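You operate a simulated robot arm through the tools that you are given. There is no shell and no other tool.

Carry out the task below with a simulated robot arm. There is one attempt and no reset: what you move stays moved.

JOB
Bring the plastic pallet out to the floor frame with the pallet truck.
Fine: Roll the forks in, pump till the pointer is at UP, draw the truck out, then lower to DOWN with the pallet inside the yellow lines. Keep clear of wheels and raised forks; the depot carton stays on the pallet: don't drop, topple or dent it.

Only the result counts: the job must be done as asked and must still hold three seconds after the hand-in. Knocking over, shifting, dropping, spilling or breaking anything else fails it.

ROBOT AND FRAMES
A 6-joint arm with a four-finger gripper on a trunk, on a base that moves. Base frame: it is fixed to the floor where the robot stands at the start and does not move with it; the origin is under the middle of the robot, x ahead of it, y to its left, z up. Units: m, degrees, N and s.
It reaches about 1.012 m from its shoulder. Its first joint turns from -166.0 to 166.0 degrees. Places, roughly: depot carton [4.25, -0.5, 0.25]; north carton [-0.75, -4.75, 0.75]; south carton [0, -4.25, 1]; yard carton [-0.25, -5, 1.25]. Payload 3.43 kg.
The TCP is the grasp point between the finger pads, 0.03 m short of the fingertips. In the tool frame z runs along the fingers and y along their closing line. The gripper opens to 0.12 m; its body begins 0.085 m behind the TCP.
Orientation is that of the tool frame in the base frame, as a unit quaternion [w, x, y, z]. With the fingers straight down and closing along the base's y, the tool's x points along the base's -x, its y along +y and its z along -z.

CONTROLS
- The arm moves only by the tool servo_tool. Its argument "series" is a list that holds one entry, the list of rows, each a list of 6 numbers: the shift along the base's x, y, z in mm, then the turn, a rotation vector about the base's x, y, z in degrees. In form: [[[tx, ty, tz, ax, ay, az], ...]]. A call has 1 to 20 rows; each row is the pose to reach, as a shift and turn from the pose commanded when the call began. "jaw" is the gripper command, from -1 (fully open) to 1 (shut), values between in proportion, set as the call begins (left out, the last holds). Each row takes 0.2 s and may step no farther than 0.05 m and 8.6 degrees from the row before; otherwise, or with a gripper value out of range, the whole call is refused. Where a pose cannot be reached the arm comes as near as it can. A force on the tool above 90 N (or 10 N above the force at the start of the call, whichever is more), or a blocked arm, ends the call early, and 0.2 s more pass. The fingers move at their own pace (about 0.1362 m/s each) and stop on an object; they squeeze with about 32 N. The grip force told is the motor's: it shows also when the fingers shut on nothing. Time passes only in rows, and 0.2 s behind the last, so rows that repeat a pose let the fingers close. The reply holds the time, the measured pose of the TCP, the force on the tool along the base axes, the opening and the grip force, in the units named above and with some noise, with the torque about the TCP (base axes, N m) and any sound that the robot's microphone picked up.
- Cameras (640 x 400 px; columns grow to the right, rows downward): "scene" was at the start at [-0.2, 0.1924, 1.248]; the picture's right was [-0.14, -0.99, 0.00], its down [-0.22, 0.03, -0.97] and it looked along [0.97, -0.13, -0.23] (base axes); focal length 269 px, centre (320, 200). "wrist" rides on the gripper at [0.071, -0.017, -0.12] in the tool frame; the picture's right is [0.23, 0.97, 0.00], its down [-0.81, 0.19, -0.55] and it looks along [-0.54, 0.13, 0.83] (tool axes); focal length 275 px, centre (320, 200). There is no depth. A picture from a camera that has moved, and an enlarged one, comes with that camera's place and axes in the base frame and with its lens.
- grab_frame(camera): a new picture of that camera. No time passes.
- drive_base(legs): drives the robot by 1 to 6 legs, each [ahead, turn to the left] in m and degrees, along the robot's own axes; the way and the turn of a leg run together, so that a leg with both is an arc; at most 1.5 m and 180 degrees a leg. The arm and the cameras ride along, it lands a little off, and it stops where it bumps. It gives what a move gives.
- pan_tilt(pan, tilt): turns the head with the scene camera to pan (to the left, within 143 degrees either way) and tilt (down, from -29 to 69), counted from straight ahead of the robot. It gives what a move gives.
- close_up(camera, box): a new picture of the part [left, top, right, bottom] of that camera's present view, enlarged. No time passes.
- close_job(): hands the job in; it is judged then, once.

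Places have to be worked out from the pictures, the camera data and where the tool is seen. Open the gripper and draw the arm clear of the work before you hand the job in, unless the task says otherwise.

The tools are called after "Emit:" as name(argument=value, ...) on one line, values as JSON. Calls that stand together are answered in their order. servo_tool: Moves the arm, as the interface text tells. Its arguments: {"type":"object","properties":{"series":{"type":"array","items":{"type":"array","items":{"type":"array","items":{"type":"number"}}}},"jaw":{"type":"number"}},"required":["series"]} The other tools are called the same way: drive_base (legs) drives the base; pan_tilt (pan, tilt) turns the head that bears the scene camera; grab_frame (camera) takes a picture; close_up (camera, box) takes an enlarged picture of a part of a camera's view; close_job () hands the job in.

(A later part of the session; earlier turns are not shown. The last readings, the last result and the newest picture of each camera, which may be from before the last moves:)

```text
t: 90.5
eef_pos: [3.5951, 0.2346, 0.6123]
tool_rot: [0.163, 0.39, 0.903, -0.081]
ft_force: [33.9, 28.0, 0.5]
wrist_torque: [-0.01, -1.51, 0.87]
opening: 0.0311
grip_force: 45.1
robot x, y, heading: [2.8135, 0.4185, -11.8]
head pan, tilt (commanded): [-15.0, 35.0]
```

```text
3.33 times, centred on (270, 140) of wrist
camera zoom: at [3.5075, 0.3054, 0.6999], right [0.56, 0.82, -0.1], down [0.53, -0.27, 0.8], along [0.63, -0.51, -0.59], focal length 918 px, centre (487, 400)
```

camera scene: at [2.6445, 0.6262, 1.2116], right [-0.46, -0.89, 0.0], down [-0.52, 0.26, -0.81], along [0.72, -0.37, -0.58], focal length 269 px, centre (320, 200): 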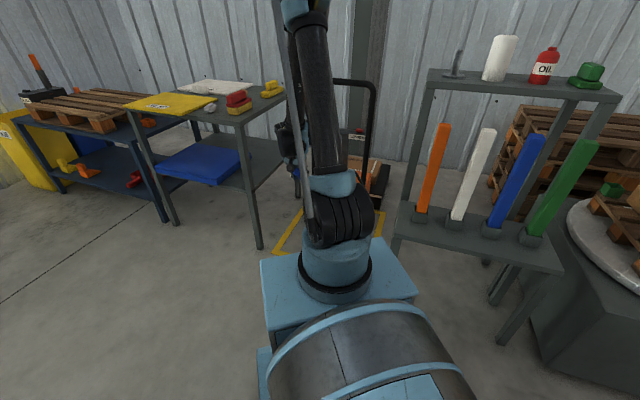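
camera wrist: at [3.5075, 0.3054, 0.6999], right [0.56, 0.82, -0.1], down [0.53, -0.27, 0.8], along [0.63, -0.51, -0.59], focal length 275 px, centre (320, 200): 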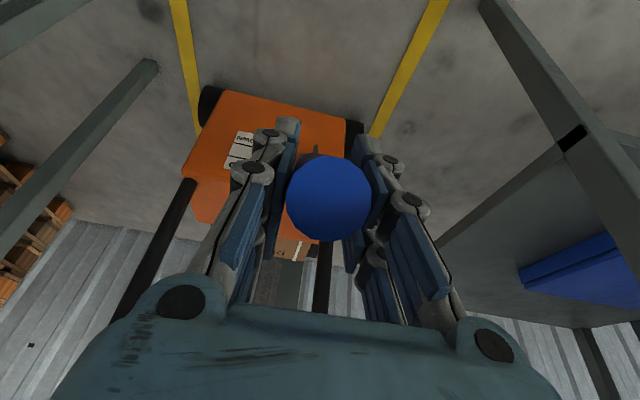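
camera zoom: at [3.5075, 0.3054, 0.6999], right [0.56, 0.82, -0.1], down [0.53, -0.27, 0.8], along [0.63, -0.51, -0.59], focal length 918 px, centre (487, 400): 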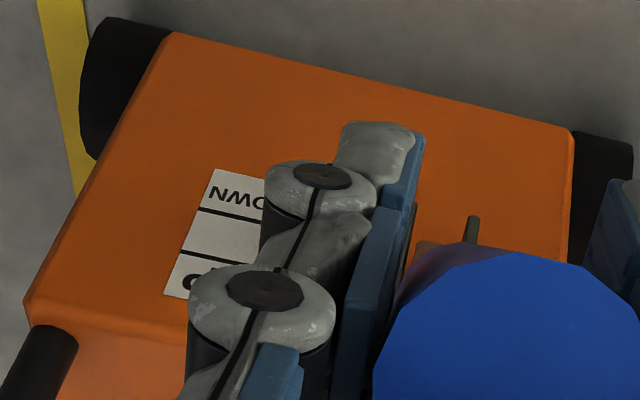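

The pointer is hidden by a finger. I relax the side load and continue the stroke to about 65°.

Emit:
servo_tool(series=[[[-6, 10, -13, 0, 0, 0], [-14.6, 20, -26.6, 0, 0, 0], [-29.7, 36, -55.4, 0, 0, 0], [-43, 50, -85.9, 0, 0, 0], [-54.5, 62.3, -118, 0, 0, 0], [-54.5, 62.3, -118, 0, 0, 0]]])

Emit:
grab_frame(camera="wrist")

Emit:
grab_frame(camera="scene")

```text
t: 91.4
eef_pos: [3.5654, 0.2656, 0.5908]
tool_rot: [0.167, 0.395, 0.899, -0.085]
ft_force: [11.8, 33.4, 15.7]
wrist_torque: [-0.44, -0.23, 1.09]
opening: 0.0298
grip_force: 44.7
out of reach, approached as far as the arm can: row 3, 4
robot x, y, heading: [2.8113, 0.4145, -12.2]
head pan, tilt (commanded): [-15.0, 35.0]
stopped in row 4: the force on the tool passed its limit at 101 N (the readings are from after the stop); the commanded pose is now the measured one
```

```text
taken
camera wrist: at [3.4774, 0.3388, 0.6761], right [0.57, 0.81, -0.1], down [0.53, -0.27, 0.81], along [0.63, -0.52, -0.58], focal length 275 px, centre (320, 200)
```

wrist: 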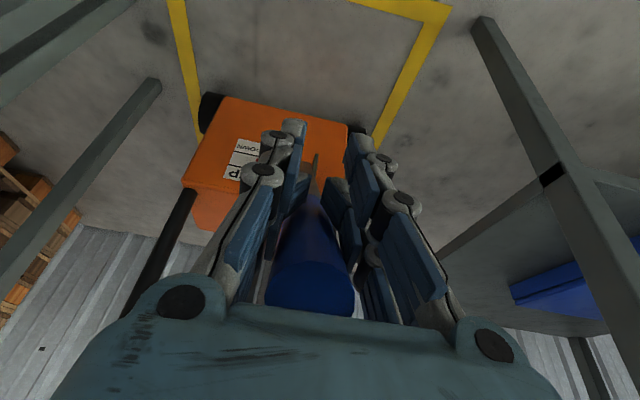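

```text
taken
camera scene: at [2.6437, 0.6274, 1.2113], right [-0.46, -0.89, 0.0], down [-0.52, 0.27, -0.81], along [0.72, -0.38, -0.58], focal length 269 px, centre (320, 200)
```

scene: 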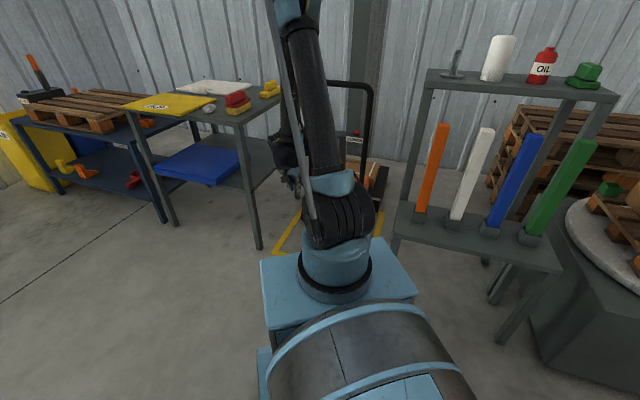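

That's the arm's folding limit again (~48–50°), but the lift came between 34° and 42° last time, so this stroke should count. I swing the lever forward along its arc to upright and check the pointer.

Emit:
servo_tool(series=[[[28, -30, 21, 0, 0, 0], [50, -53, 51, 0, 0, 0], [74, -79, 77, 0, 0, 0], [100, -107, 100, 0, 0, 0], [127, -136, 118, 0, 0, 0], [155, -166, 133, 0, 0, 0], [184, -197, 143, 0, 0, 0], [214, -230, 148, 0, 0, 0], [232, -249, 149, 0, 0, 0], [232, -249, 149, 0, 0, 0]]])

Emit:
grab_frame(camera="wrist")

Emit:
grab_frame(camera="scene")

```text
t: 93.3
eef_pos: [3.7642, 0.0433, 0.7446]
tool_rot: [0.162, 0.398, 0.899, -0.082]
ft_force: [1.6, -0.3, -2.4]
wrist_torque: [-0.02, 0.14, -0.03]
opening: 0.0
grip_force: 33.6
robot x, y, heading: [2.8127, 0.4194, -12.2]
head pan, tilt (commanded): [-15.0, 35.0]
stopped in row 9: the force on the tool passed its limit at 198 N (the readings are from after the stop); the commanded pose is now the measured one
```

```text
taken
camera wrist: at [3.6778, 0.1156, 0.8321], right [0.58, 0.81, -0.1], down [0.53, -0.28, 0.8], along [0.62, -0.52, -0.59], focal length 275 px, centre (320, 200)
```

wrist: 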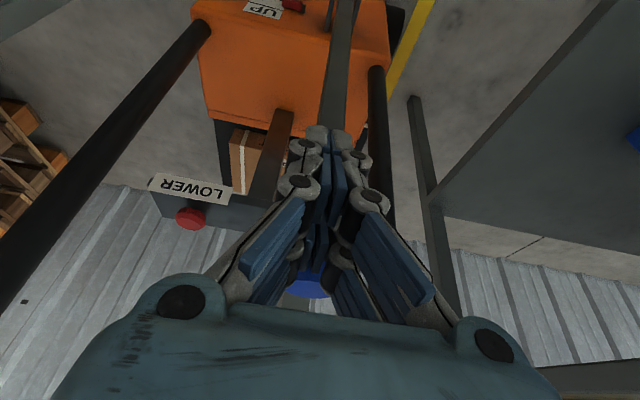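

```text
taken
camera scene: at [2.6451, 0.6261, 1.2119], right [-0.46, -0.89, 0.0], down [-0.52, 0.27, -0.81], along [0.72, -0.37, -0.58], focal length 269 px, centre (320, 200)
```

scene: 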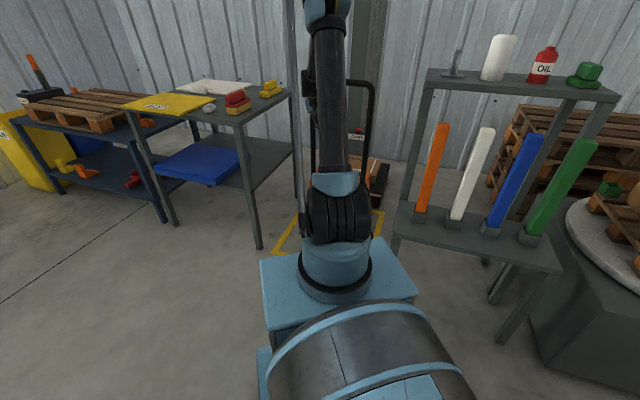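

The lever slipped from the pads at the deep end and the closed fingers then bumped it at upright. I check pointer, truck, pallet and carton.

Emit:
close_up(camera="wrist", box=[170, 0, 430, 240])

Emit:
close_up(camera="scene", box=[270, 60, 410, 260])

```text
1.67 times, centred on (300, 120) of wrist
camera zoom: at [3.6778, 0.1156, 0.8321], right [0.58, 0.81, -0.1], down [0.53, -0.28, 0.8], along [0.62, -0.52, -0.59], focal length 459 px, centre (353, 333)
```

zoom: 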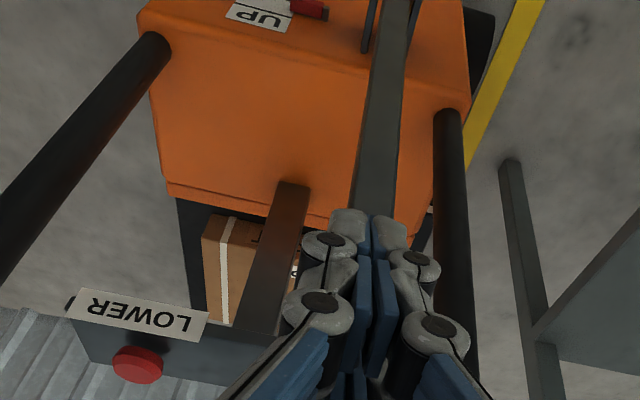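

```text
2.00 times, centred on (340, 160) of scene
camera zoom: at [2.6451, 0.6261, 1.2119], right [-0.46, -0.89, 0.0], down [-0.52, 0.27, -0.81], along [0.72, -0.37, -0.58], focal length 538 px, centre (280, 280)
```

zoom: 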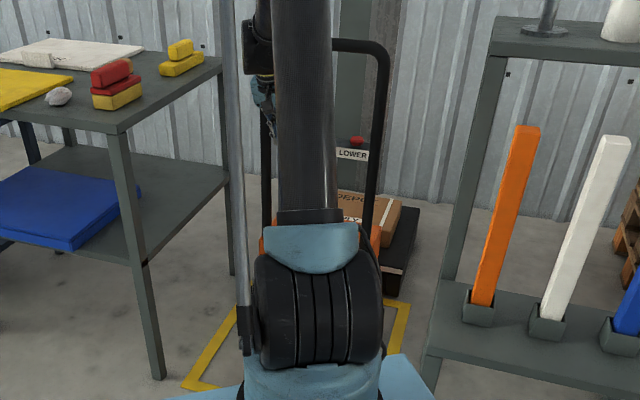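

The pointer now looks near the UP boundary. I back the gripper off to see it properly.

Emit:
servo_tool(series=[[[-20, 21, 0, 0, 0, 0], [-45, 48, 0, 0, 0, 0], [-70, 75, 0, 0, 0, 0], [-100, 106, 0, 0, 0, 0], [-100, 106, 0, 0, 0, 0]]])

Emit:
grab_frame(camera="wrist")

Emit:
close_up(camera="wrist", box=[180, 0, 400, 200])

```text
t: 94.5
eef_pos: [3.6631, 0.1508, 0.7458]
tool_rot: [0.162, 0.398, 0.899, -0.083]
ft_force: [-0.6, -0.7, -0.1]
wrist_torque: [0.02, 0.03, -0.03]
opening: 0.0001
grip_force: 32.7
robot x, y, heading: [2.8106, 0.4181, -12.6]
head pan, tilt (commanded): [-15.0, 35.0]
```

```text
taken
camera wrist: at [3.5776, 0.2227, 0.8329], right [0.58, 0.81, -0.1], down [0.53, -0.28, 0.8], along [0.62, -0.52, -0.59], focal length 275 px, centre (320, 200)
```

wrist: 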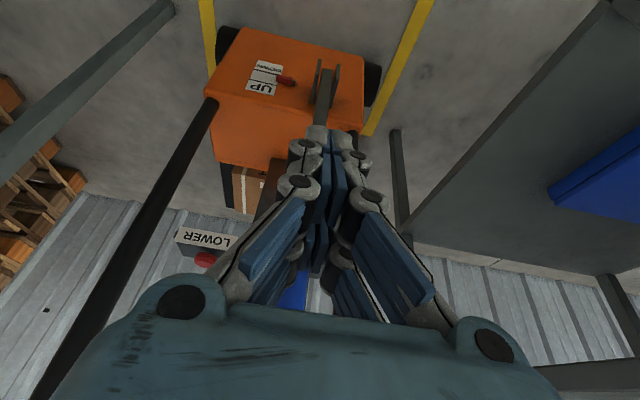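

```text
2.00 times, centred on (290, 100) of wrist
camera zoom: at [3.5776, 0.2227, 0.8329], right [0.58, 0.81, -0.1], down [0.53, -0.28, 0.8], along [0.62, -0.52, -0.59], focal length 551 px, centre (380, 400)
```

zoom: 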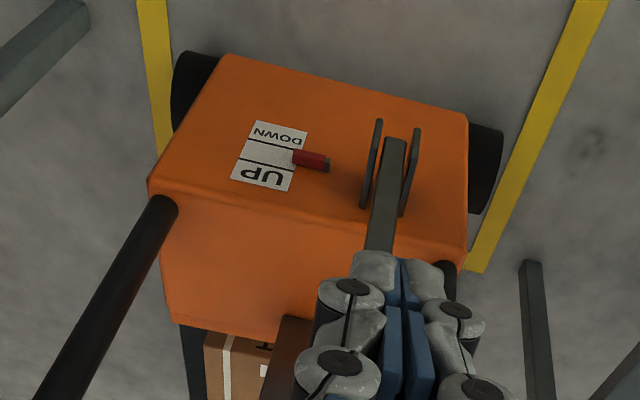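

The pointer is now midway between DOWN and UP. I open the gripper to re-grip the upright lever for the next stroke (limited to ~44°).

Emit:
servo_tool(series=[[[0, 0, 0, 0, 0, 0], [0, 0, 0, 0, 0, 0], [0, 0, 0, 0, 0, 0], [0, 0, 0, 0, 0, 0]]], jaw=-1)

Emit:
grab_frame(camera="wrist")

```text
t: 95.5
eef_pos: [3.6633, 0.1512, 0.7456]
tool_rot: [0.163, 0.397, 0.9, -0.082]
ft_force: [0.3, 0.2, -0.4]
wrist_torque: [-0.02, 0.01, 0.01]
opening: 0.1195
grip_force: 0.0
robot x, y, heading: [2.809, 0.4164, -12.6]
head pan, tilt (commanded): [-15.0, 35.0]
```

```text
taken
camera wrist: at [3.5778, 0.2224, 0.8329], right [0.58, 0.81, -0.1], down [0.53, -0.28, 0.8], along [0.62, -0.52, -0.59], focal length 275 px, centre (320, 200)
```

wrist: 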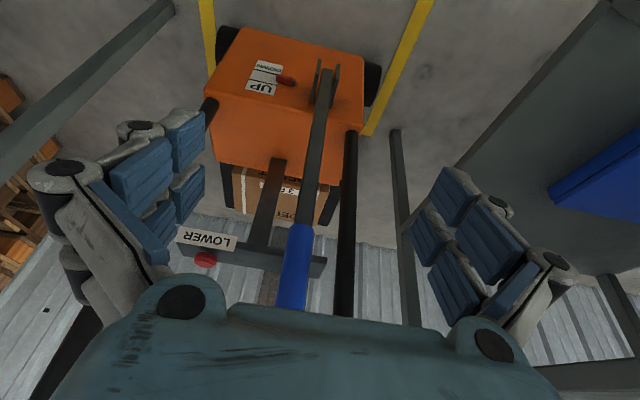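

Lever stands upright at u≈0.51 (truck fully in). I advance to it again and look before closing.

Emit:
servo_tool(series=[[[26, -26, -3, 0, 0, 0], [52, -53, -6, 0, 0, 0], [78, -79, -9, 0, 0, 0], [103, -105, -10, 0, 0, 0], [118, -120, -10, 0, 0, 0], [128, -130, -10, 0, 0, 0], [128, -130, -10, 0, 0, 0]]])

Emit:
grab_frame(camera="wrist")

```text
t: 97.1
eef_pos: [3.7907, 0.0198, 0.7351]
tool_rot: [0.162, 0.398, 0.899, -0.082]
ft_force: [0.6, 0.5, 0.5]
wrist_torque: [-0.02, 0.0, 0.01]
opening: 0.1201
grip_force: 0.1
robot x, y, heading: [2.8112, 0.4177, -12.4]
head pan, tilt (commanded): [-15.0, 35.0]
```

```text
taken
camera wrist: at [3.7049, 0.0915, 0.8224], right [0.58, 0.81, -0.1], down [0.53, -0.28, 0.8], along [0.62, -0.52, -0.59], focal length 275 px, centre (320, 200)
```

wrist: 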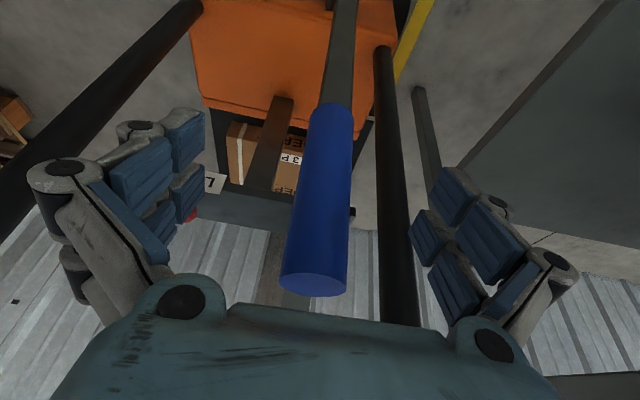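

Centred. I close and make the stroke to 46° along a slightly corrected line.

Emit:
servo_tool(series=[[[0, 0, 0, 0, 0, 0], [0, 0, 0, 0, 0, 0], [0, 0, 0, 0, 0, 0], [0, 0, 0, 0, 0, 0]]], jaw=1)

Emit:
servo_tool(series=[[[-12, 13, -0.4, 0, 0, 0], [-24.5, 26.6, -1.6, 0, 0, 0], [-48.9, 53, -6.3, 0, 0, 0], [-72.8, 78.9, -14.1, 0, 0, 0], [-96.2, 104.3, -25, 0, 0, 0], [-118.9, 128.9, -38.9, 0, 0, 0], [-140.7, 152.5, -55.6, 0, 0, 0], [-161.4, 174.9, -75, 0, 0, 0], [-180.9, 196.1, -97.1, 0, 0, 0], [-195.5, 211.9, -116.5, 0, 0, 0], [-202.4, 219.4, -126.7, 0, 0, 0], [-202.4, 219.4, -126.7, 0, 0, 0]]])

Emit:
grab_frame(camera="wrist")

```text
t: 98.1
eef_pos: [3.7952, 0.024, 0.7341]
tool_rot: [0.163, 0.395, 0.9, -0.081]
ft_force: [46.8, 41.8, 10.0]
wrist_torque: [0.53, -1.7, 1.01]
opening: 0.0311
grip_force: 45.0
robot x, y, heading: [2.8125, 0.4153, -12.3]
head pan, tilt (commanded): [-15.0, 35.0]
```

```text
t: 100.7
eef_pos: [3.5895, 0.2418, 0.6097]
tool_rot: [0.164, 0.397, 0.899, -0.082]
ft_force: [43.1, 44.1, 38.6]
wrist_torque: [0.85, -1.96, 1.65]
opening: 0.0313
grip_force: 44.2
robot x, y, heading: [2.8157, 0.4177, -12.2]
head pan, tilt (commanded): [-15.0, 35.0]
```

```text
taken
camera wrist: at [3.5027, 0.3127, 0.6969], right [0.58, 0.81, -0.1], down [0.53, -0.27, 0.8], along [0.63, -0.52, -0.59], focal length 275 px, centre (320, 200)
```

wrist: 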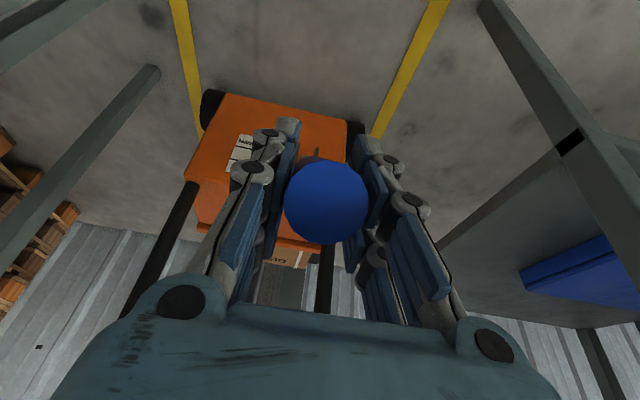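

Stroke done with the grip intact (side load from a few mm offset). I return the lever to upright, shifting ~4 mm toward +v to unload.

Emit:
servo_tool(series=[[[9.8, -4.8, 10.2, 0, 0, 0], [24.4, -20.6, 29.6, 0, 0, 0], [43.9, -41.8, 51.7, 0, 0, 0], [64.6, -64.2, 71.1, 0, 0, 0], [86.4, -87.8, 87.8, 0, 0, 0], [109.1, -112.4, 101.7, 0, 0, 0], [132.5, -137.8, 112.6, 0, 0, 0], [156.4, -163.7, 120.4, 0, 0, 0], [180.8, -190.1, 125.1, 0, 0, 0], [203.3, -214.7, 126.7, 0, 0, 0], [203.3, -214.7, 126.7, 0, 0, 0]]])

Emit:
grab_frame(camera="wrist")

Emit:
grab_frame(camera="scene")

```text
t: 103.1
eef_pos: [3.7933, 0.0256, 0.7357]
tool_rot: [0.163, 0.398, 0.899, -0.082]
ft_force: [9.1, 8.6, 4.1]
wrist_torque: [1.25, -0.96, 0.07]
opening: 0.0308
grip_force: 44.8
robot x, y, heading: [2.8099, 0.4201, -12.5]
head pan, tilt (commanded): [-15.0, 35.0]
```

```text
taken
camera wrist: at [3.7066, 0.0964, 0.8225], right [0.58, 0.81, -0.1], down [0.53, -0.28, 0.8], along [0.62, -0.52, -0.59], focal length 275 px, centre (320, 200)
```

wrist: 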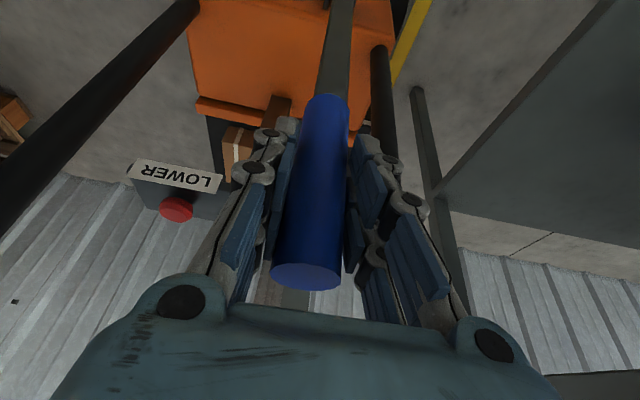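

```text
taken
camera scene: at [2.6444, 0.6268, 1.2116], right [-0.46, -0.89, 0.0], down [-0.52, 0.27, -0.81], along [0.72, -0.38, -0.58], focal length 269 px, centre (320, 200)
```

scene: 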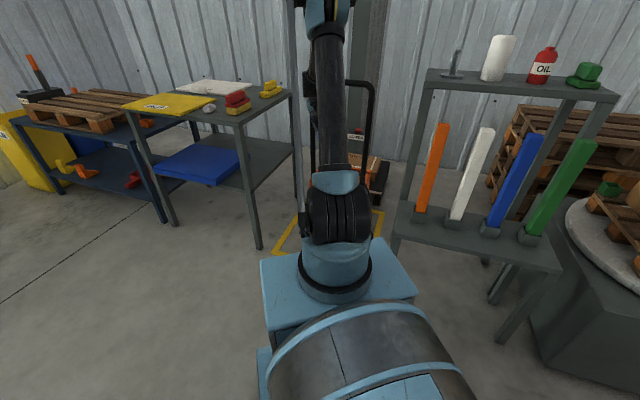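

Lever back upright, grip intact, and the fork carriage is visibly raised. One more stroke to 46° and back.

Emit:
servo_tool(series=[[[-11, 14, -0.4, 0, 0, 0], [-23.5, 27.6, -1.6, 0, 0, 0], [-47.9, 54, -6.3, 0, 0, 0], [-71.8, 79.9, -14.1, 0, 0, 0], [-95.2, 105.3, -25, 0, 0, 0], [-117.9, 129.9, -38.9, 0, 0, 0], [-139.7, 153.5, -55.6, 0, 0, 0], [-160.4, 175.9, -75, 0, 0, 0], [-179.9, 197.1, -97.1, 0, 0, 0], [-194.5, 212.9, -116.5, 0, 0, 0], [-201.4, 220.4, -126.7, 0, 0, 0], [-201.4, 220.4, -126.7, 0, 0, 0]]])

Emit:
close_up(camera="wrist", box=[170, 60, 390, 220])

```text
t: 105.7
eef_pos: [3.59, 0.2431, 0.6099]
tool_rot: [0.162, 0.398, 0.899, -0.085]
ft_force: [-55.2, -62.3, 33.1]
wrist_torque: [-1.08, 0.76, -0.59]
opening: 0.0324
grip_force: 44.6
robot x, y, heading: [2.8097, 0.42, -12.5]
head pan, tilt (commanded): [-15.0, 35.0]
```

```text
2.50 times, centred on (280, 140) of wrist
camera zoom: at [3.5033, 0.3147, 0.697], right [0.58, 0.81, -0.11], down [0.53, -0.27, 0.8], along [0.62, -0.52, -0.59], focal length 688 px, centre (420, 350)
```

zoom: 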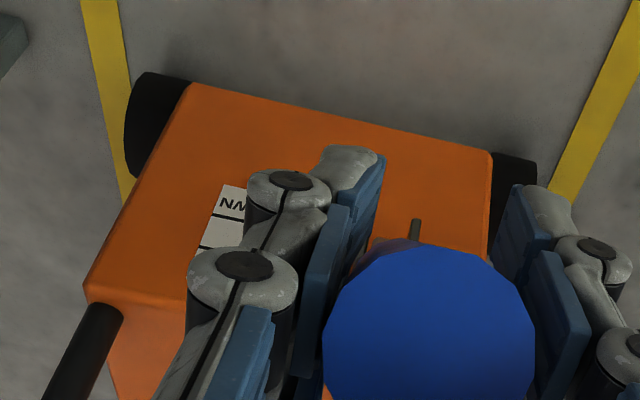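

Stroke done; side load now the other way, so I shift ~4 mm toward -v on the return to upright.

Emit:
servo_tool(series=[[[4.4, -9.9, 10.2, 0, 0, 0], [19, -25.7, 29.6, 0, 0, 0], [38.5, -46.9, 51.7, 0, 0, 0], [59.2, -69.3, 71.1, 0, 0, 0], [81, -92.9, 87.8, 0, 0, 0], [103.7, -117.5, 101.7, 0, 0, 0], [127.1, -142.9, 112.6, 0, 0, 0], [151, -168.8, 120.4, 0, 0, 0], [175.4, -195.2, 125.1, 0, 0, 0], [197.9, -219.8, 126.7, 0, 0, 0], [197.9, -219.8, 126.7, 0, 0, 0]]])

Emit:
grab_frame(camera="wrist")

```text
t: 108.1
eef_pos: [3.7913, 0.0271, 0.7366]
tool_rot: [0.163, 0.398, 0.899, -0.082]
ft_force: [6.6, 7.1, -5.0]
wrist_torque: [0.9, -0.78, 0.25]
opening: 0.031
grip_force: 44.9
robot x, y, heading: [2.812, 0.4172, -12.4]
head pan, tilt (commanded): [-15.0, 35.0]
```

```text
taken
camera wrist: at [3.705, 0.0978, 0.8233], right [0.58, 0.81, -0.1], down [0.53, -0.28, 0.8], along [0.62, -0.51, -0.59], focal length 275 px, centre (320, 200)
```

wrist: 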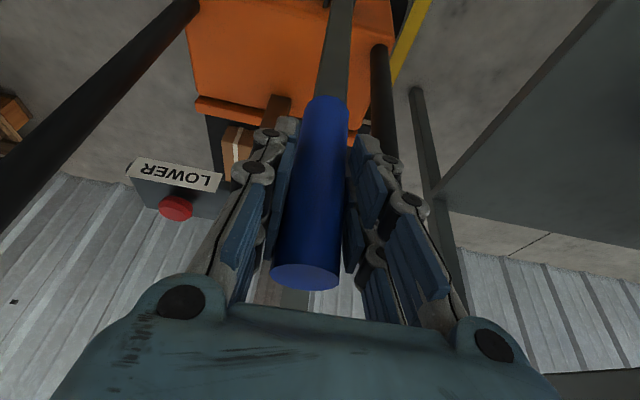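

Lever upright with little load. I open and back off to read the pointer.

Emit:
servo_tool(series=[[[0, 0, 0, 0, 0, 0], [0, 0, 0, 0, 0, 0], [0, 0, 0, 0, 0, 0], [-20, 21, 0, 0, 0, 0], [-50, 53, 0, 0, 0, 0], [-80, 85, 0, 0, 0, 0], [-110, 117, 0, 0, 0, 0], [-130, 138, 0, 0, 0, 0]]], jaw=-1)

Emit:
grab_frame(camera="wrist")

Emit:
close_up(camera="wrist", box=[190, 0, 390, 180])

```text
t: 109.9
eef_pos: [3.6592, 0.1633, 0.7353]
tool_rot: [0.162, 0.398, 0.899, -0.083]
ft_force: [0.2, 0.1, -0.4]
wrist_torque: [-0.02, 0.02, -0.04]
opening: 0.1201
grip_force: 0.1
robot x, y, heading: [2.8081, 0.4176, -12.2]
head pan, tilt (commanded): [-15.0, 35.0]
```

```text
taken
camera wrist: at [3.5732, 0.2355, 0.8227], right [0.58, 0.81, -0.1], down [0.53, -0.28, 0.8], along [0.62, -0.52, -0.59], focal length 275 px, centre (320, 200)
```

wrist: 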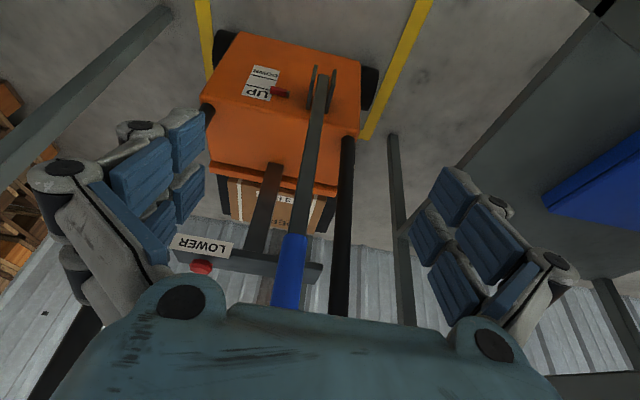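

```text
2.22 times, centred on (290, 90) of wrist
camera zoom: at [3.5732, 0.2355, 0.8227], right [0.58, 0.81, -0.1], down [0.53, -0.28, 0.8], along [0.62, -0.52, -0.59], focal length 612 px, centre (387, 444)
```

zoom: 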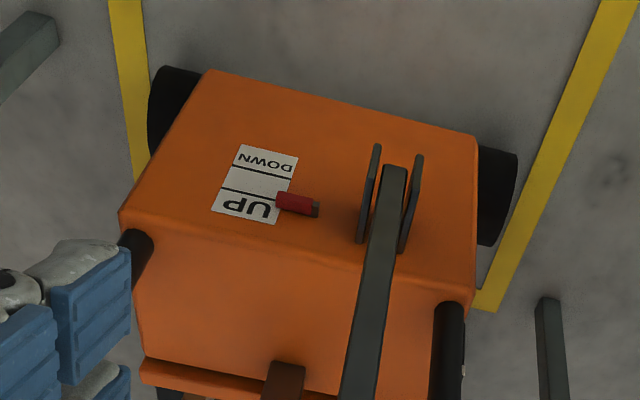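

The pointer is right at the UP line; strokes only lift beyond ~30°, so deeper strokes help. I back the base 0.09 m to make room for a deeper one.

Emit:
drive_base(legs=[[-0.09, 0]])

Emit:
grab_frame(camera="wrist")

Emit:
grab_frame(camera="scene")

```text
t: 111.0
eef_pos: [3.5712, 0.1833, 0.7364]
tool_rot: [0.162, 0.397, 0.899, -0.082]
ft_force: [-0.4, -0.3, 0.5]
wrist_torque: [-0.03, -0.01, 0.0]
opening: 0.1201
grip_force: 0.1
robot x, y, heading: [2.7207, 0.438, -12.3]
head pan, tilt (commanded): [-15.0, 35.0]
```

```text
taken
camera wrist: at [3.4843, 0.2546, 0.8229], right [0.58, 0.81, -0.1], down [0.53, -0.28, 0.8], along [0.62, -0.52, -0.59], focal length 275 px, centre (320, 200)
```

wrist: 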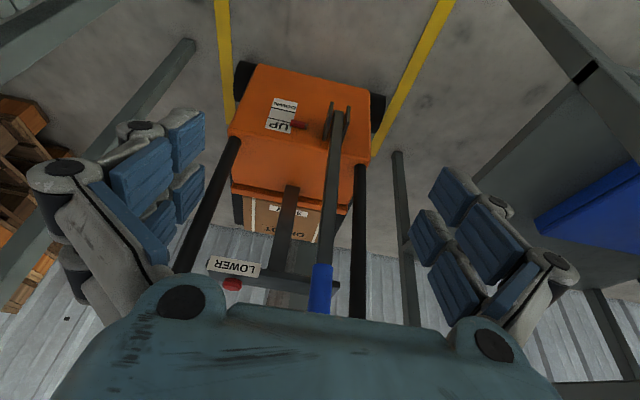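

```text
taken
camera scene: at [2.5553, 0.646, 1.2116], right [-0.46, -0.89, 0.0], down [-0.52, 0.27, -0.81], along [0.72, -0.38, -0.58], focal length 269 px, centre (320, 200)
```

scene: 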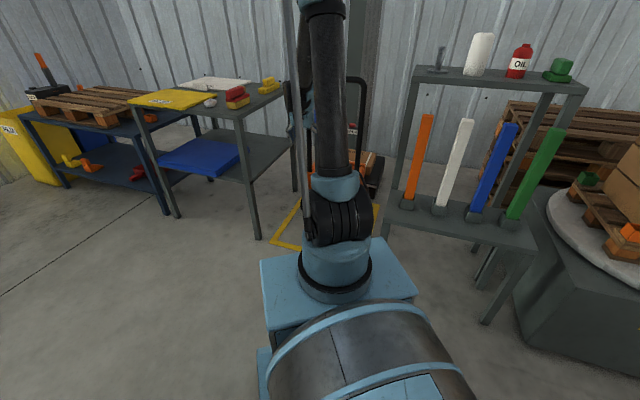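

Lever at u≈0.51, v≈0.079. I shift 53 mm sideways, then advance to it again.

Emit:
servo_tool(series=[[[19, 18, 0, 0, 0, 0.5], [38.6, 36.4, 0, 0, 0, 1], [64.6, 8.8, 0, 0, 0, 1], [90.5, -18.7, 0, 0, 0, 1], [116.5, -46.3, 0, 0, 0, 1], [142.5, -73.8, 0, 0, 0, 1], [168.5, -101.4, 0, 0, 0, 1], [194.4, -129, 0, 0, 0, 1], [210, -145.5, 0, 0, 0, 1], [220.4, -156.6, 0, 0, 0, 1], [220.4, -156.6, 0, 0, 0, 1]]])

Emit:
grab_frame(camera="wrist")

```text
t: 113.4
eef_pos: [3.7826, 0.0277, 0.7461]
tool_rot: [0.169, 0.39, 0.902, -0.079]
ft_force: [0.2, -0.4, 0.6]
wrist_torque: [0.01, 0.03, -0.03]
opening: 0.1199
grip_force: 0.1
robot x, y, heading: [2.7216, 0.4371, -12.6]
head pan, tilt (commanded): [-15.0, 35.0]
```

```text
taken
camera wrist: at [3.6932, 0.0984, 0.832], right [0.56, 0.82, -0.1], down [0.52, -0.27, 0.81], along [0.64, -0.51, -0.58], focal length 275 px, centre (320, 200)
```

wrist: 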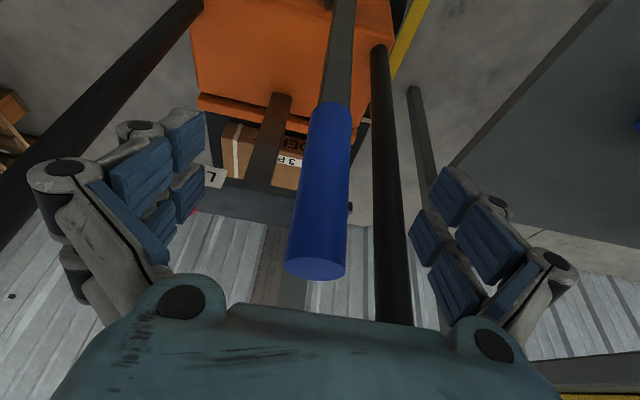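

Lever is centred between the pads. I close and pull to 45° first, checking the side load.

Emit:
servo_tool(series=[[[0, 0, 0, 0, 0, 0], [0, 0, 0, 0, 0, 0], [0, 0, 0, 0, 0, 0], [0, 0, 0, 0, 0, 0]]], jaw=1)

Emit:
servo_tool(series=[[[-12, 13, -0.4, 0, 0, 0], [-24.9, 26.3, -1.6, 0, 0, 0], [-49.6, 52.3, -6.3, 0, 0, 0], [-73.9, 77.9, -14.1, 0, 0, 0], [-97.6, 102.9, -25, 0, 0, 0], [-120.7, 127.2, -38.9, 0, 0, 0], [-142.8, 150.5, -55.6, 0, 0, 0], [-163.7, 172.6, -75, 0, 0, 0], [-183.6, 193.5, -97.1, 0, 0, 0], [-201.9, 212.8, -121.6, 0, 0, 0], [-201.9, 212.8, -121.6, 0, 0, 0]]])

Emit:
grab_frame(camera="wrist")

```text
t: 114.4
eef_pos: [3.7845, 0.0331, 0.7465]
tool_rot: [0.17, 0.387, 0.903, -0.078]
ft_force: [45.8, 40.5, 9.7]
wrist_torque: [0.34, -1.77, 1.46]
opening: 0.0312
grip_force: 44.4
robot x, y, heading: [2.7221, 0.4355, -12.5]
head pan, tilt (commanded): [-15.0, 35.0]
```

```text
t: 116.0
eef_pos: [3.6374, 0.1893, 0.7061]
tool_rot: [0.179, 0.386, 0.902, -0.071]
ft_force: [37.3, 49.0, 13.3]
wrist_torque: [1.26, 0.26, 1.27]
opening: 0.0315
grip_force: 45.6
robot x, y, heading: [2.7188, 0.4397, -12.2]
head pan, tilt (commanded): [-15.0, 35.0]
stopped in row 8: the force on the tool passed its limit at 91 N (the readings are from after the stop); the commanded pose is now the measured one
```

```text
taken
camera wrist: at [3.5456, 0.2577, 0.7887], right [0.55, 0.83, -0.08], down [0.51, -0.26, 0.82], along [0.66, -0.49, -0.57], focal length 275 px, centre (320, 200)
```

wrist: 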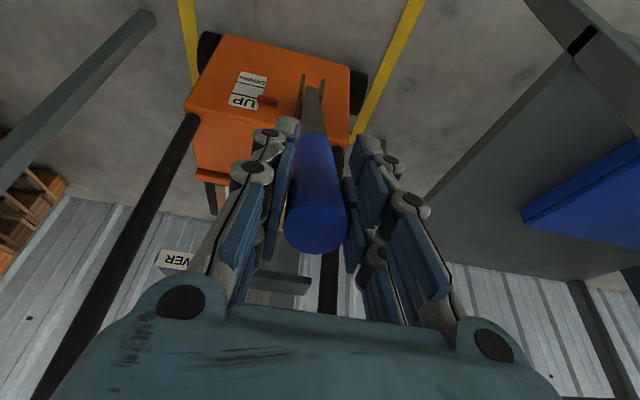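

A start offset gave 61 N side load and stopped it at ~30°, and the truck rolled back ~30 mm. I unload sideways (4 mm toward +v) and continue the arc slowly to about 52°.

Emit:
servo_tool(series=[[[3.1, 2.9, 0, 0, 0, 0], [-7.9, 14.5, -9, 0, 0, 0], [-18.9, 26.1, -18, 0, 0, 0], [-29.6, 37.4, -28.7, 0, 0, 0], [-40.2, 48.6, -39.4, 0, 0, 0], [-50.2, 59.1, -51.5, 0, 0, 0], [-60.2, 69.6, -63.5, 0, 0, 0], [-69.5, 79.4, -76.8, 0, 0, 0], [-78.8, 89.2, -90, 0, 0, 0], [-87.4, 98.3, -104.5, 0, 0, 0], [-95.9, 107.4, -119, 0, 0, 0], [-95.9, 107.4, -119, 0, 0, 0]]])

Emit:
grab_frame(camera="wrist")

Emit:
grab_frame(camera="scene")

```text
t: 118.6
eef_pos: [3.5369, 0.2897, 0.5839]
tool_rot: [0.178, 0.388, 0.901, -0.076]
ft_force: [-0.3, 0.4, 0.2]
wrist_torque: [-0.01, -0.01, 0.0]
opening: 0.0165
grip_force: 44.0
robot x, y, heading: [2.7238, 0.4378, -12.3]
head pan, tilt (commanded): [-15.0, 35.0]
```

```text
taken
camera wrist: at [3.4466, 0.3597, 0.6688], right [0.56, 0.82, -0.09], down [0.51, -0.26, 0.82], along [0.65, -0.5, -0.57], focal length 275 px, centre (320, 200)
```

wrist: 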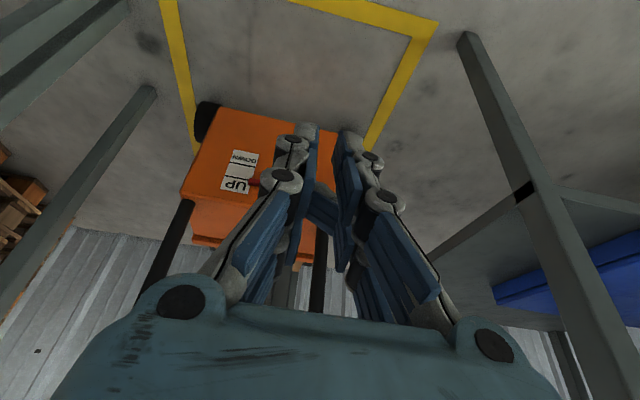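

```text
taken
camera scene: at [2.5551, 0.6459, 1.2116], right [-0.46, -0.89, 0.0], down [-0.52, 0.27, -0.81], along [0.72, -0.37, -0.58], focal length 269 px, centre (320, 200)
```

scene: 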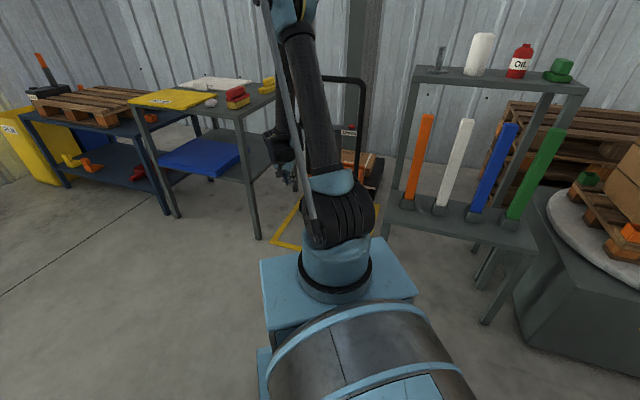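

The lever seems to have slipped out (no load, opening 16 mm). I zoom in to see lever, pointer and fingers.

Emit:
close_up(camera="wrist", box=[170, 90, 430, 310])

Emit:
close_up(camera="scene", box=[250, 60, 410, 260])

```text
1.82 times, centred on (300, 200) of wrist
camera zoom: at [3.4466, 0.3597, 0.6688], right [0.56, 0.82, -0.09], down [0.51, -0.26, 0.82], along [0.65, -0.5, -0.57], focal length 500 px, centre (356, 200)
```

zoom: 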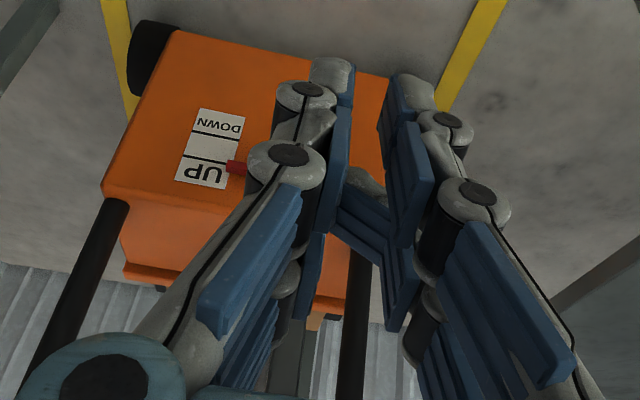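

```text
2.00 times, centred on (330, 160) of scene
camera zoom: at [2.5551, 0.6459, 1.2116], right [-0.46, -0.89, 0.0], down [-0.52, 0.27, -0.81], along [0.72, -0.37, -0.58], focal length 538 px, centre (300, 280)
```

zoom: 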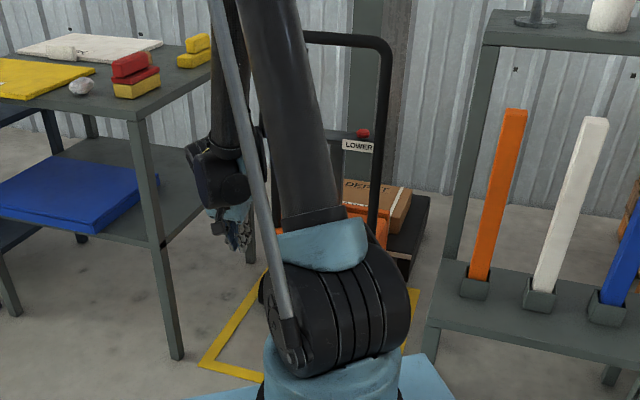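

Pointer is just inside UP now; I want it clearly at UP. I open the gripper to reset the fingers and look for the lever.

Emit:
servo_tool(series=[[[0, 0, 0, 0, 0, 0], [0, 0, 0, 0, 0, 0], [0, 0, 0, 0, 0, 0], [0, 0, 0, 0, 0, 0]]], jaw=-1)

Emit:
grab_frame(camera="wrist")

Emit:
close_up(camera="wrist", box=[180, 60, 400, 230])

```text
t: 119.6
eef_pos: [3.5386, 0.2898, 0.5847]
tool_rot: [0.177, 0.389, 0.901, -0.075]
ft_force: [-0.1, -0.6, -0.6]
wrist_torque: [0.03, -0.01, 0.03]
opening: 0.1199
grip_force: 0.1
robot x, y, heading: [2.7251, 0.4372, -12.5]
head pan, tilt (commanded): [-15.0, 35.0]
```

```text
taken
camera wrist: at [3.4476, 0.3599, 0.6689], right [0.56, 0.82, -0.08], down [0.51, -0.26, 0.82], along [0.65, -0.5, -0.57], focal length 275 px, centre (320, 200)
```

wrist: 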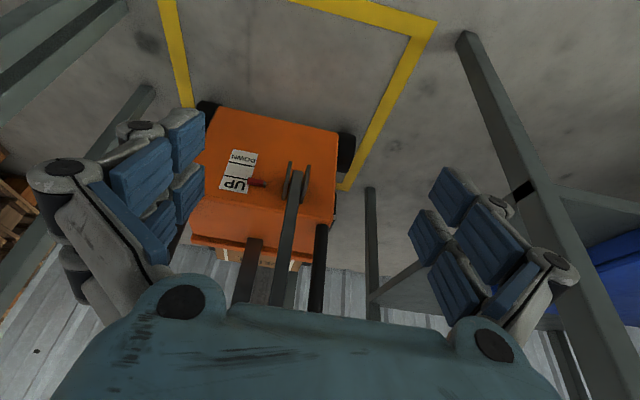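

```text
2.35 times, centred on (290, 145) of wrist
camera zoom: at [3.4476, 0.3599, 0.6689], right [0.56, 0.82, -0.08], down [0.51, -0.26, 0.82], along [0.65, -0.5, -0.57], focal length 648 px, centre (391, 329)
```

zoom: 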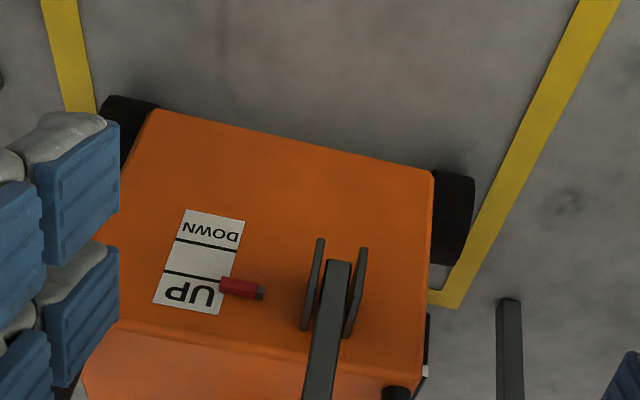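

The lever is upright again (pivot now u≈0.445; the truck crept back ~6 cm). I go for another stroke: rise to grip height and advance.

Emit:
servo_tool(series=[[[0, 0, 45, 0, 0, 0], [0, 0, 90, 0, 0, 0], [0, 0, 130, 0, 0, 0], [10, -10, 150, 0, 0, 0], [40, -40, 150, 0, 0, 0], [68, -70, 150, 0, 0, 0], [96, -100, 150, 0, 0, 0], [124, -130, 150, 0, 0, 0], [152, -159, 150, 0, 0, 0], [180, -188, 150, 0, 0, 0], [195, -204, 150, 0, 0, 0], [195, -204, 150, 0, 0, 0]]])

Emit:
grab_frame(camera="wrist")

```text
t: 122.2
eef_pos: [3.734, 0.0863, 0.7325]
tool_rot: [0.178, 0.388, 0.901, -0.074]
ft_force: [-0.4, -0.3, -1.2]
wrist_torque: [-0.01, -0.01, -0.03]
opening: 0.1199
grip_force: 0.1
robot x, y, heading: [2.7188, 0.4365, -12.3]
head pan, tilt (commanded): [-15.0, 35.0]
```

```text
taken
camera wrist: at [3.6432, 0.1557, 0.8182], right [0.56, 0.82, -0.08], down [0.51, -0.26, 0.82], along [0.65, -0.5, -0.57], focal length 275 px, centre (320, 200)
```

wrist: 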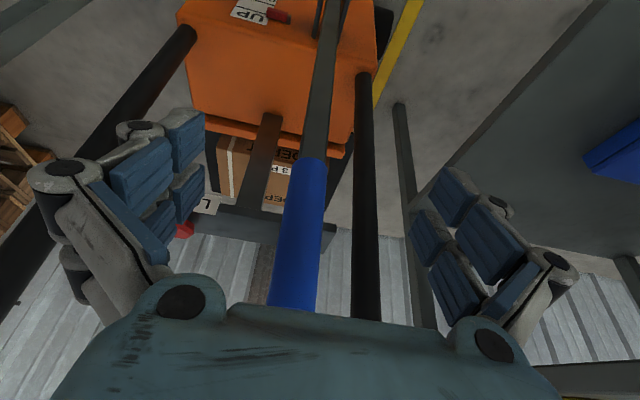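

The lever is at u≈0.48, so I advance another 57 mm and check.

Emit:
servo_tool(series=[[[13, -14, 0, 0, 0, 0], [26, -28, 0, 0, 0, 0], [39, -41.5, 0, 0, 0, 0], [39, -41.5, 0, 0, 0, 0]]])

Emit:
grab_frame(camera="wrist")

```text
t: 123.2
eef_pos: [3.773, 0.0455, 0.7335]
tool_rot: [0.178, 0.388, 0.901, -0.075]
ft_force: [0.8, -0.1, 0.1]
wrist_torque: [-0.01, 0.01, -0.03]
opening: 0.1204
grip_force: 0.0
robot x, y, heading: [2.7204, 0.4366, -12.2]
head pan, tilt (commanded): [-15.0, 35.0]
```

```text
taken
camera wrist: at [3.6822, 0.1147, 0.8178], right [0.56, 0.82, -0.08], down [0.51, -0.26, 0.82], along [0.65, -0.5, -0.57], focal length 275 px, centre (320, 200)
```

wrist: 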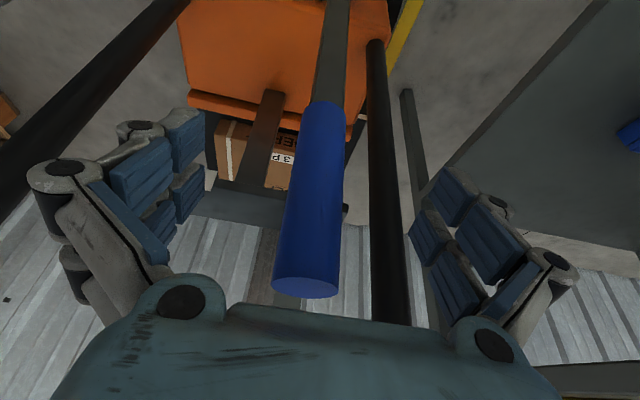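

Well centred (318 px vs 320). I close and read the side load before pulling.

Emit:
servo_tool(series=[[[0, 0, 0, 0, 0, 0], [0, 0, 0, 0, 0, 0], [0, 0, 0, 0, 0, 0], [0, 0, 0, 0, 0, 0]]], jaw=1)

```text
t: 124.2
eef_pos: [3.7725, 0.045, 0.7327]
tool_rot: [0.177, 0.388, 0.902, -0.074]
ft_force: [2.4, 2.5, 6.2]
wrist_torque: [-0.01, -0.1, 0.04]
opening: 0.0308
grip_force: 45.6
robot x, y, heading: [2.724, 0.4339, -12.7]
head pan, tilt (commanded): [-15.0, 35.0]
```

Negligible load. Pulling slowly along the arc to 44°.

Emit:
servo_tool(series=[[[-19.8, 20.9, -1, 0, 0, 0], [-39.5, 41.7, -4, 0, 0, 0], [-58.9, 62.3, -9, 0, 0, 0], [-78.2, 82.7, -16, 0, 0, 0], [-97, 102.6, -24.9, 0, 0, 0], [-115.3, 122, -35.7, 0, 0, 0], [-133.1, 140.8, -48.3, 0, 0, 0], [-150.2, 158.9, -62.7, 0, 0, 0], [-166.7, 176.3, -78.8, 0, 0, 0], [-182.3, 192.8, -96.6, 0, 0, 0], [-197, 208.3, -115.8, 0, 0, 0], [-197, 208.3, -115.8, 0, 0, 0]]])

Emit:
grab_frame(camera="wrist")

```text
t: 126.8
eef_pos: [3.5761, 0.2555, 0.6183]
tool_rot: [0.177, 0.388, 0.902, -0.074]
ft_force: [21.1, 20.0, 5.8]
wrist_torque: [-0.27, -1.04, 0.59]
opening: 0.031
grip_force: 45.0
robot x, y, heading: [2.7202, 0.4367, -12.3]
head pan, tilt (commanded): [-15.0, 35.0]
```

```text
taken
camera wrist: at [3.4854, 0.3239, 0.7023], right [0.56, 0.82, -0.08], down [0.51, -0.26, 0.82], along [0.65, -0.5, -0.57], focal length 275 px, centre (320, 200)
```

wrist: 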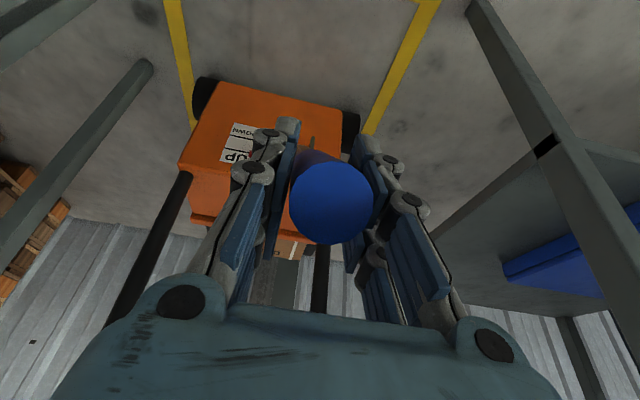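

Smooth at 44°. I continue to about 62°.

Emit:
servo_tool(series=[[[-5, 9, -10, 0, 0, 0], [-12.2, 15.9, -20.8, 0, 0, 0], [-24.9, 29.4, -42.8, 0, 0, 0], [-36.6, 41.7, -66.1, 0, 0, 0], [-47.1, 52.8, -90.6, 0, 0, 0], [-52, 57.7, -103, 0, 0, 0], [-52, 57.7, -103, 0, 0, 0]]])

Emit:
grab_frame(camera="wrist")

Emit:
close_up(camera="wrist", box=[170, 60, 390, 260])

```text
t: 127.8
eef_pos: [3.5391, 0.2917, 0.5721]
tool_rot: [0.187, 0.387, 0.9, -0.074]
ft_force: [8.0, 15.6, 5.1]
wrist_torque: [-0.23, 0.62, 0.3]
opening: 0.0118
grip_force: 42.3
robot x, y, heading: [2.7269, 0.4381, -12.2]
head pan, tilt (commanded): [-15.0, 35.0]
stopped in row 4: the force on the tool passed its limit at 218 N (the readings are from after the stop); the commanded pose is now the measured one
```

```text
taken
camera wrist: at [3.4464, 0.362, 0.655], right [0.56, 0.83, -0.08], down [0.5, -0.26, 0.83], along [0.66, -0.5, -0.55], focal length 275 px, centre (320, 200)
```

wrist: 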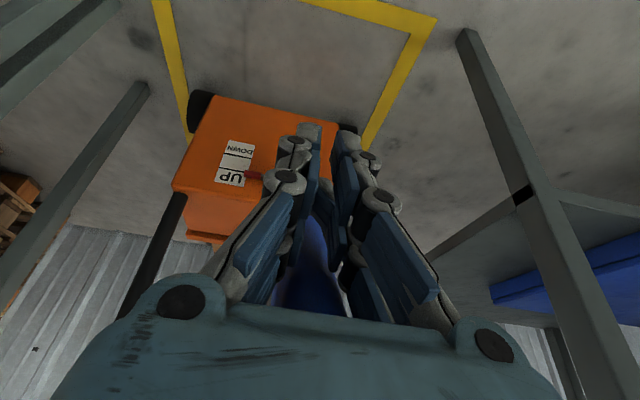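

```text
2.00 times, centred on (280, 160) of wrist
camera zoom: at [3.4464, 0.362, 0.655], right [0.56, 0.83, -0.08], down [0.5, -0.26, 0.83], along [0.66, -0.5, -0.55], focal length 551 px, centre (400, 280)
```

zoom: 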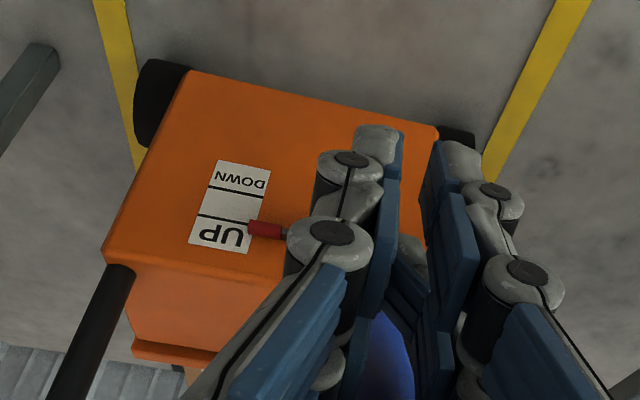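

The lever hit a hard stop at about 48–50°, so that's the full stroke. I zoom on the pointer for a finer reading.

Emit:
close_up(camera="wrist", box=[210, 130, 280, 195])

```text
6.15 times, centred on (245, 162) of wrist
camera zoom: at [3.4464, 0.362, 0.655], right [0.56, 0.83, -0.08], down [0.5, -0.26, 0.83], along [0.66, -0.5, -0.55], focal length 1694 px, centre (782, 431)
```

zoom: 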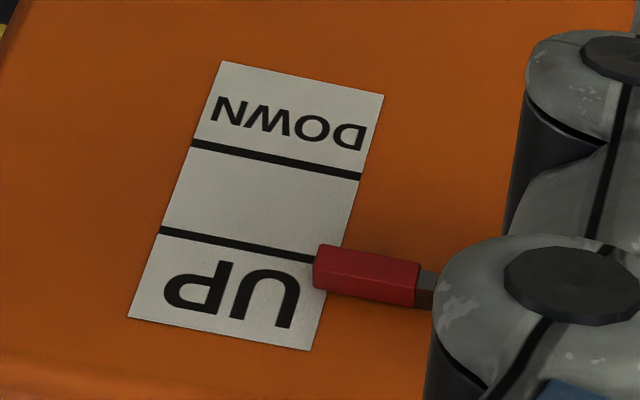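

Allowing for the parallax of the protruding pointer (~0.3 of a division), it sits in the middle of the UP field, and the last stroke added nothing more: the lift is at its top. I release the lever and back away upward.

Emit:
servo_tool(series=[[[0, 0, 0, 0, 0, 0], [0, 0, 0, 0, 0, 0], [0, 0, 0, 0, 0, 0], [0, 0, 0, 0, 0, 0], [-10, 10, 40, 0, 0, 0], [-20, 20, 85, 0, 0, 0], [-30, 30, 130, 0, 0, 0], [-30, 30, 178, 0, 0, 0], [-30, 30, 226, 0, 0, 0], [-30, 30, 274, 0, 0, 0], [-30, 30, 322, 0, 0, 0], [-30, 30, 370, 0, 0, 0], [-30, 30, 418, 0, 0, 0], [-30, 30, 466, 0, 0, 0], [-30, 30, 510, 0, 0, 0], [-30, 30, 560, 0, 0, 0]]], jaw=-1)

Emit:
grab_frame(camera="wrist")

Emit:
grab_frame(camera="scene")

```text
t: 131.2
eef_pos: [3.5089, 0.3191, 1.1318]
tool_rot: [0.187, 0.389, 0.899, -0.076]
ft_force: [0.3, -0.3, -0.1]
wrist_torque: [0.02, 0.0, -0.03]
opening: 0.12
grip_force: 0.1
robot x, y, heading: [2.7215, 0.433, -12.3]
head pan, tilt (commanded): [-15.0, 35.0]
```

```text
taken
camera wrist: at [3.4162, 0.3908, 1.2147], right [0.56, 0.82, -0.08], down [0.5, -0.26, 0.83], along [0.66, -0.51, -0.55], focal length 275 px, centre (320, 200)
```

wrist: 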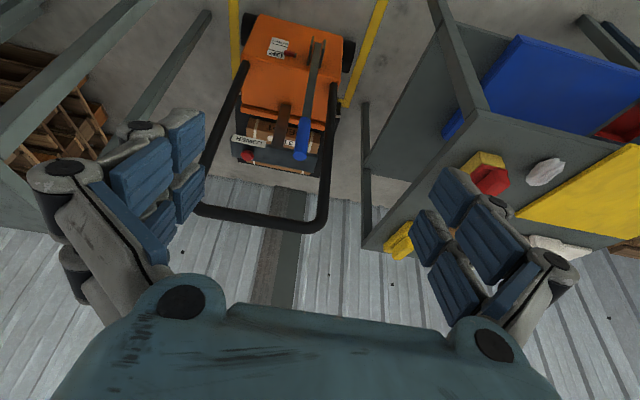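

```text
taken
camera scene: at [2.5557, 0.646, 1.2116], right [-0.46, -0.89, 0.0], down [-0.52, 0.27, -0.81], along [0.72, -0.37, -0.58], focal length 269 px, centre (320, 200)
```

scene: 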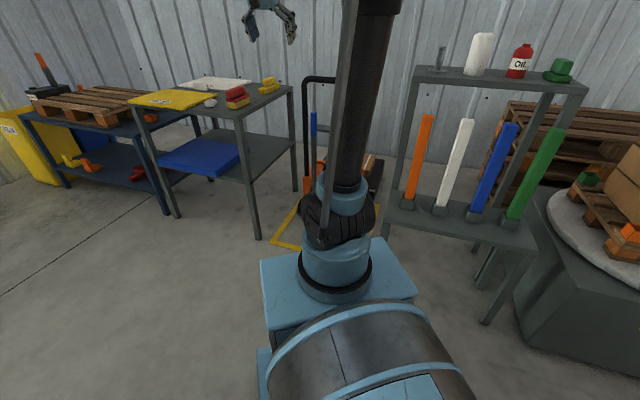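

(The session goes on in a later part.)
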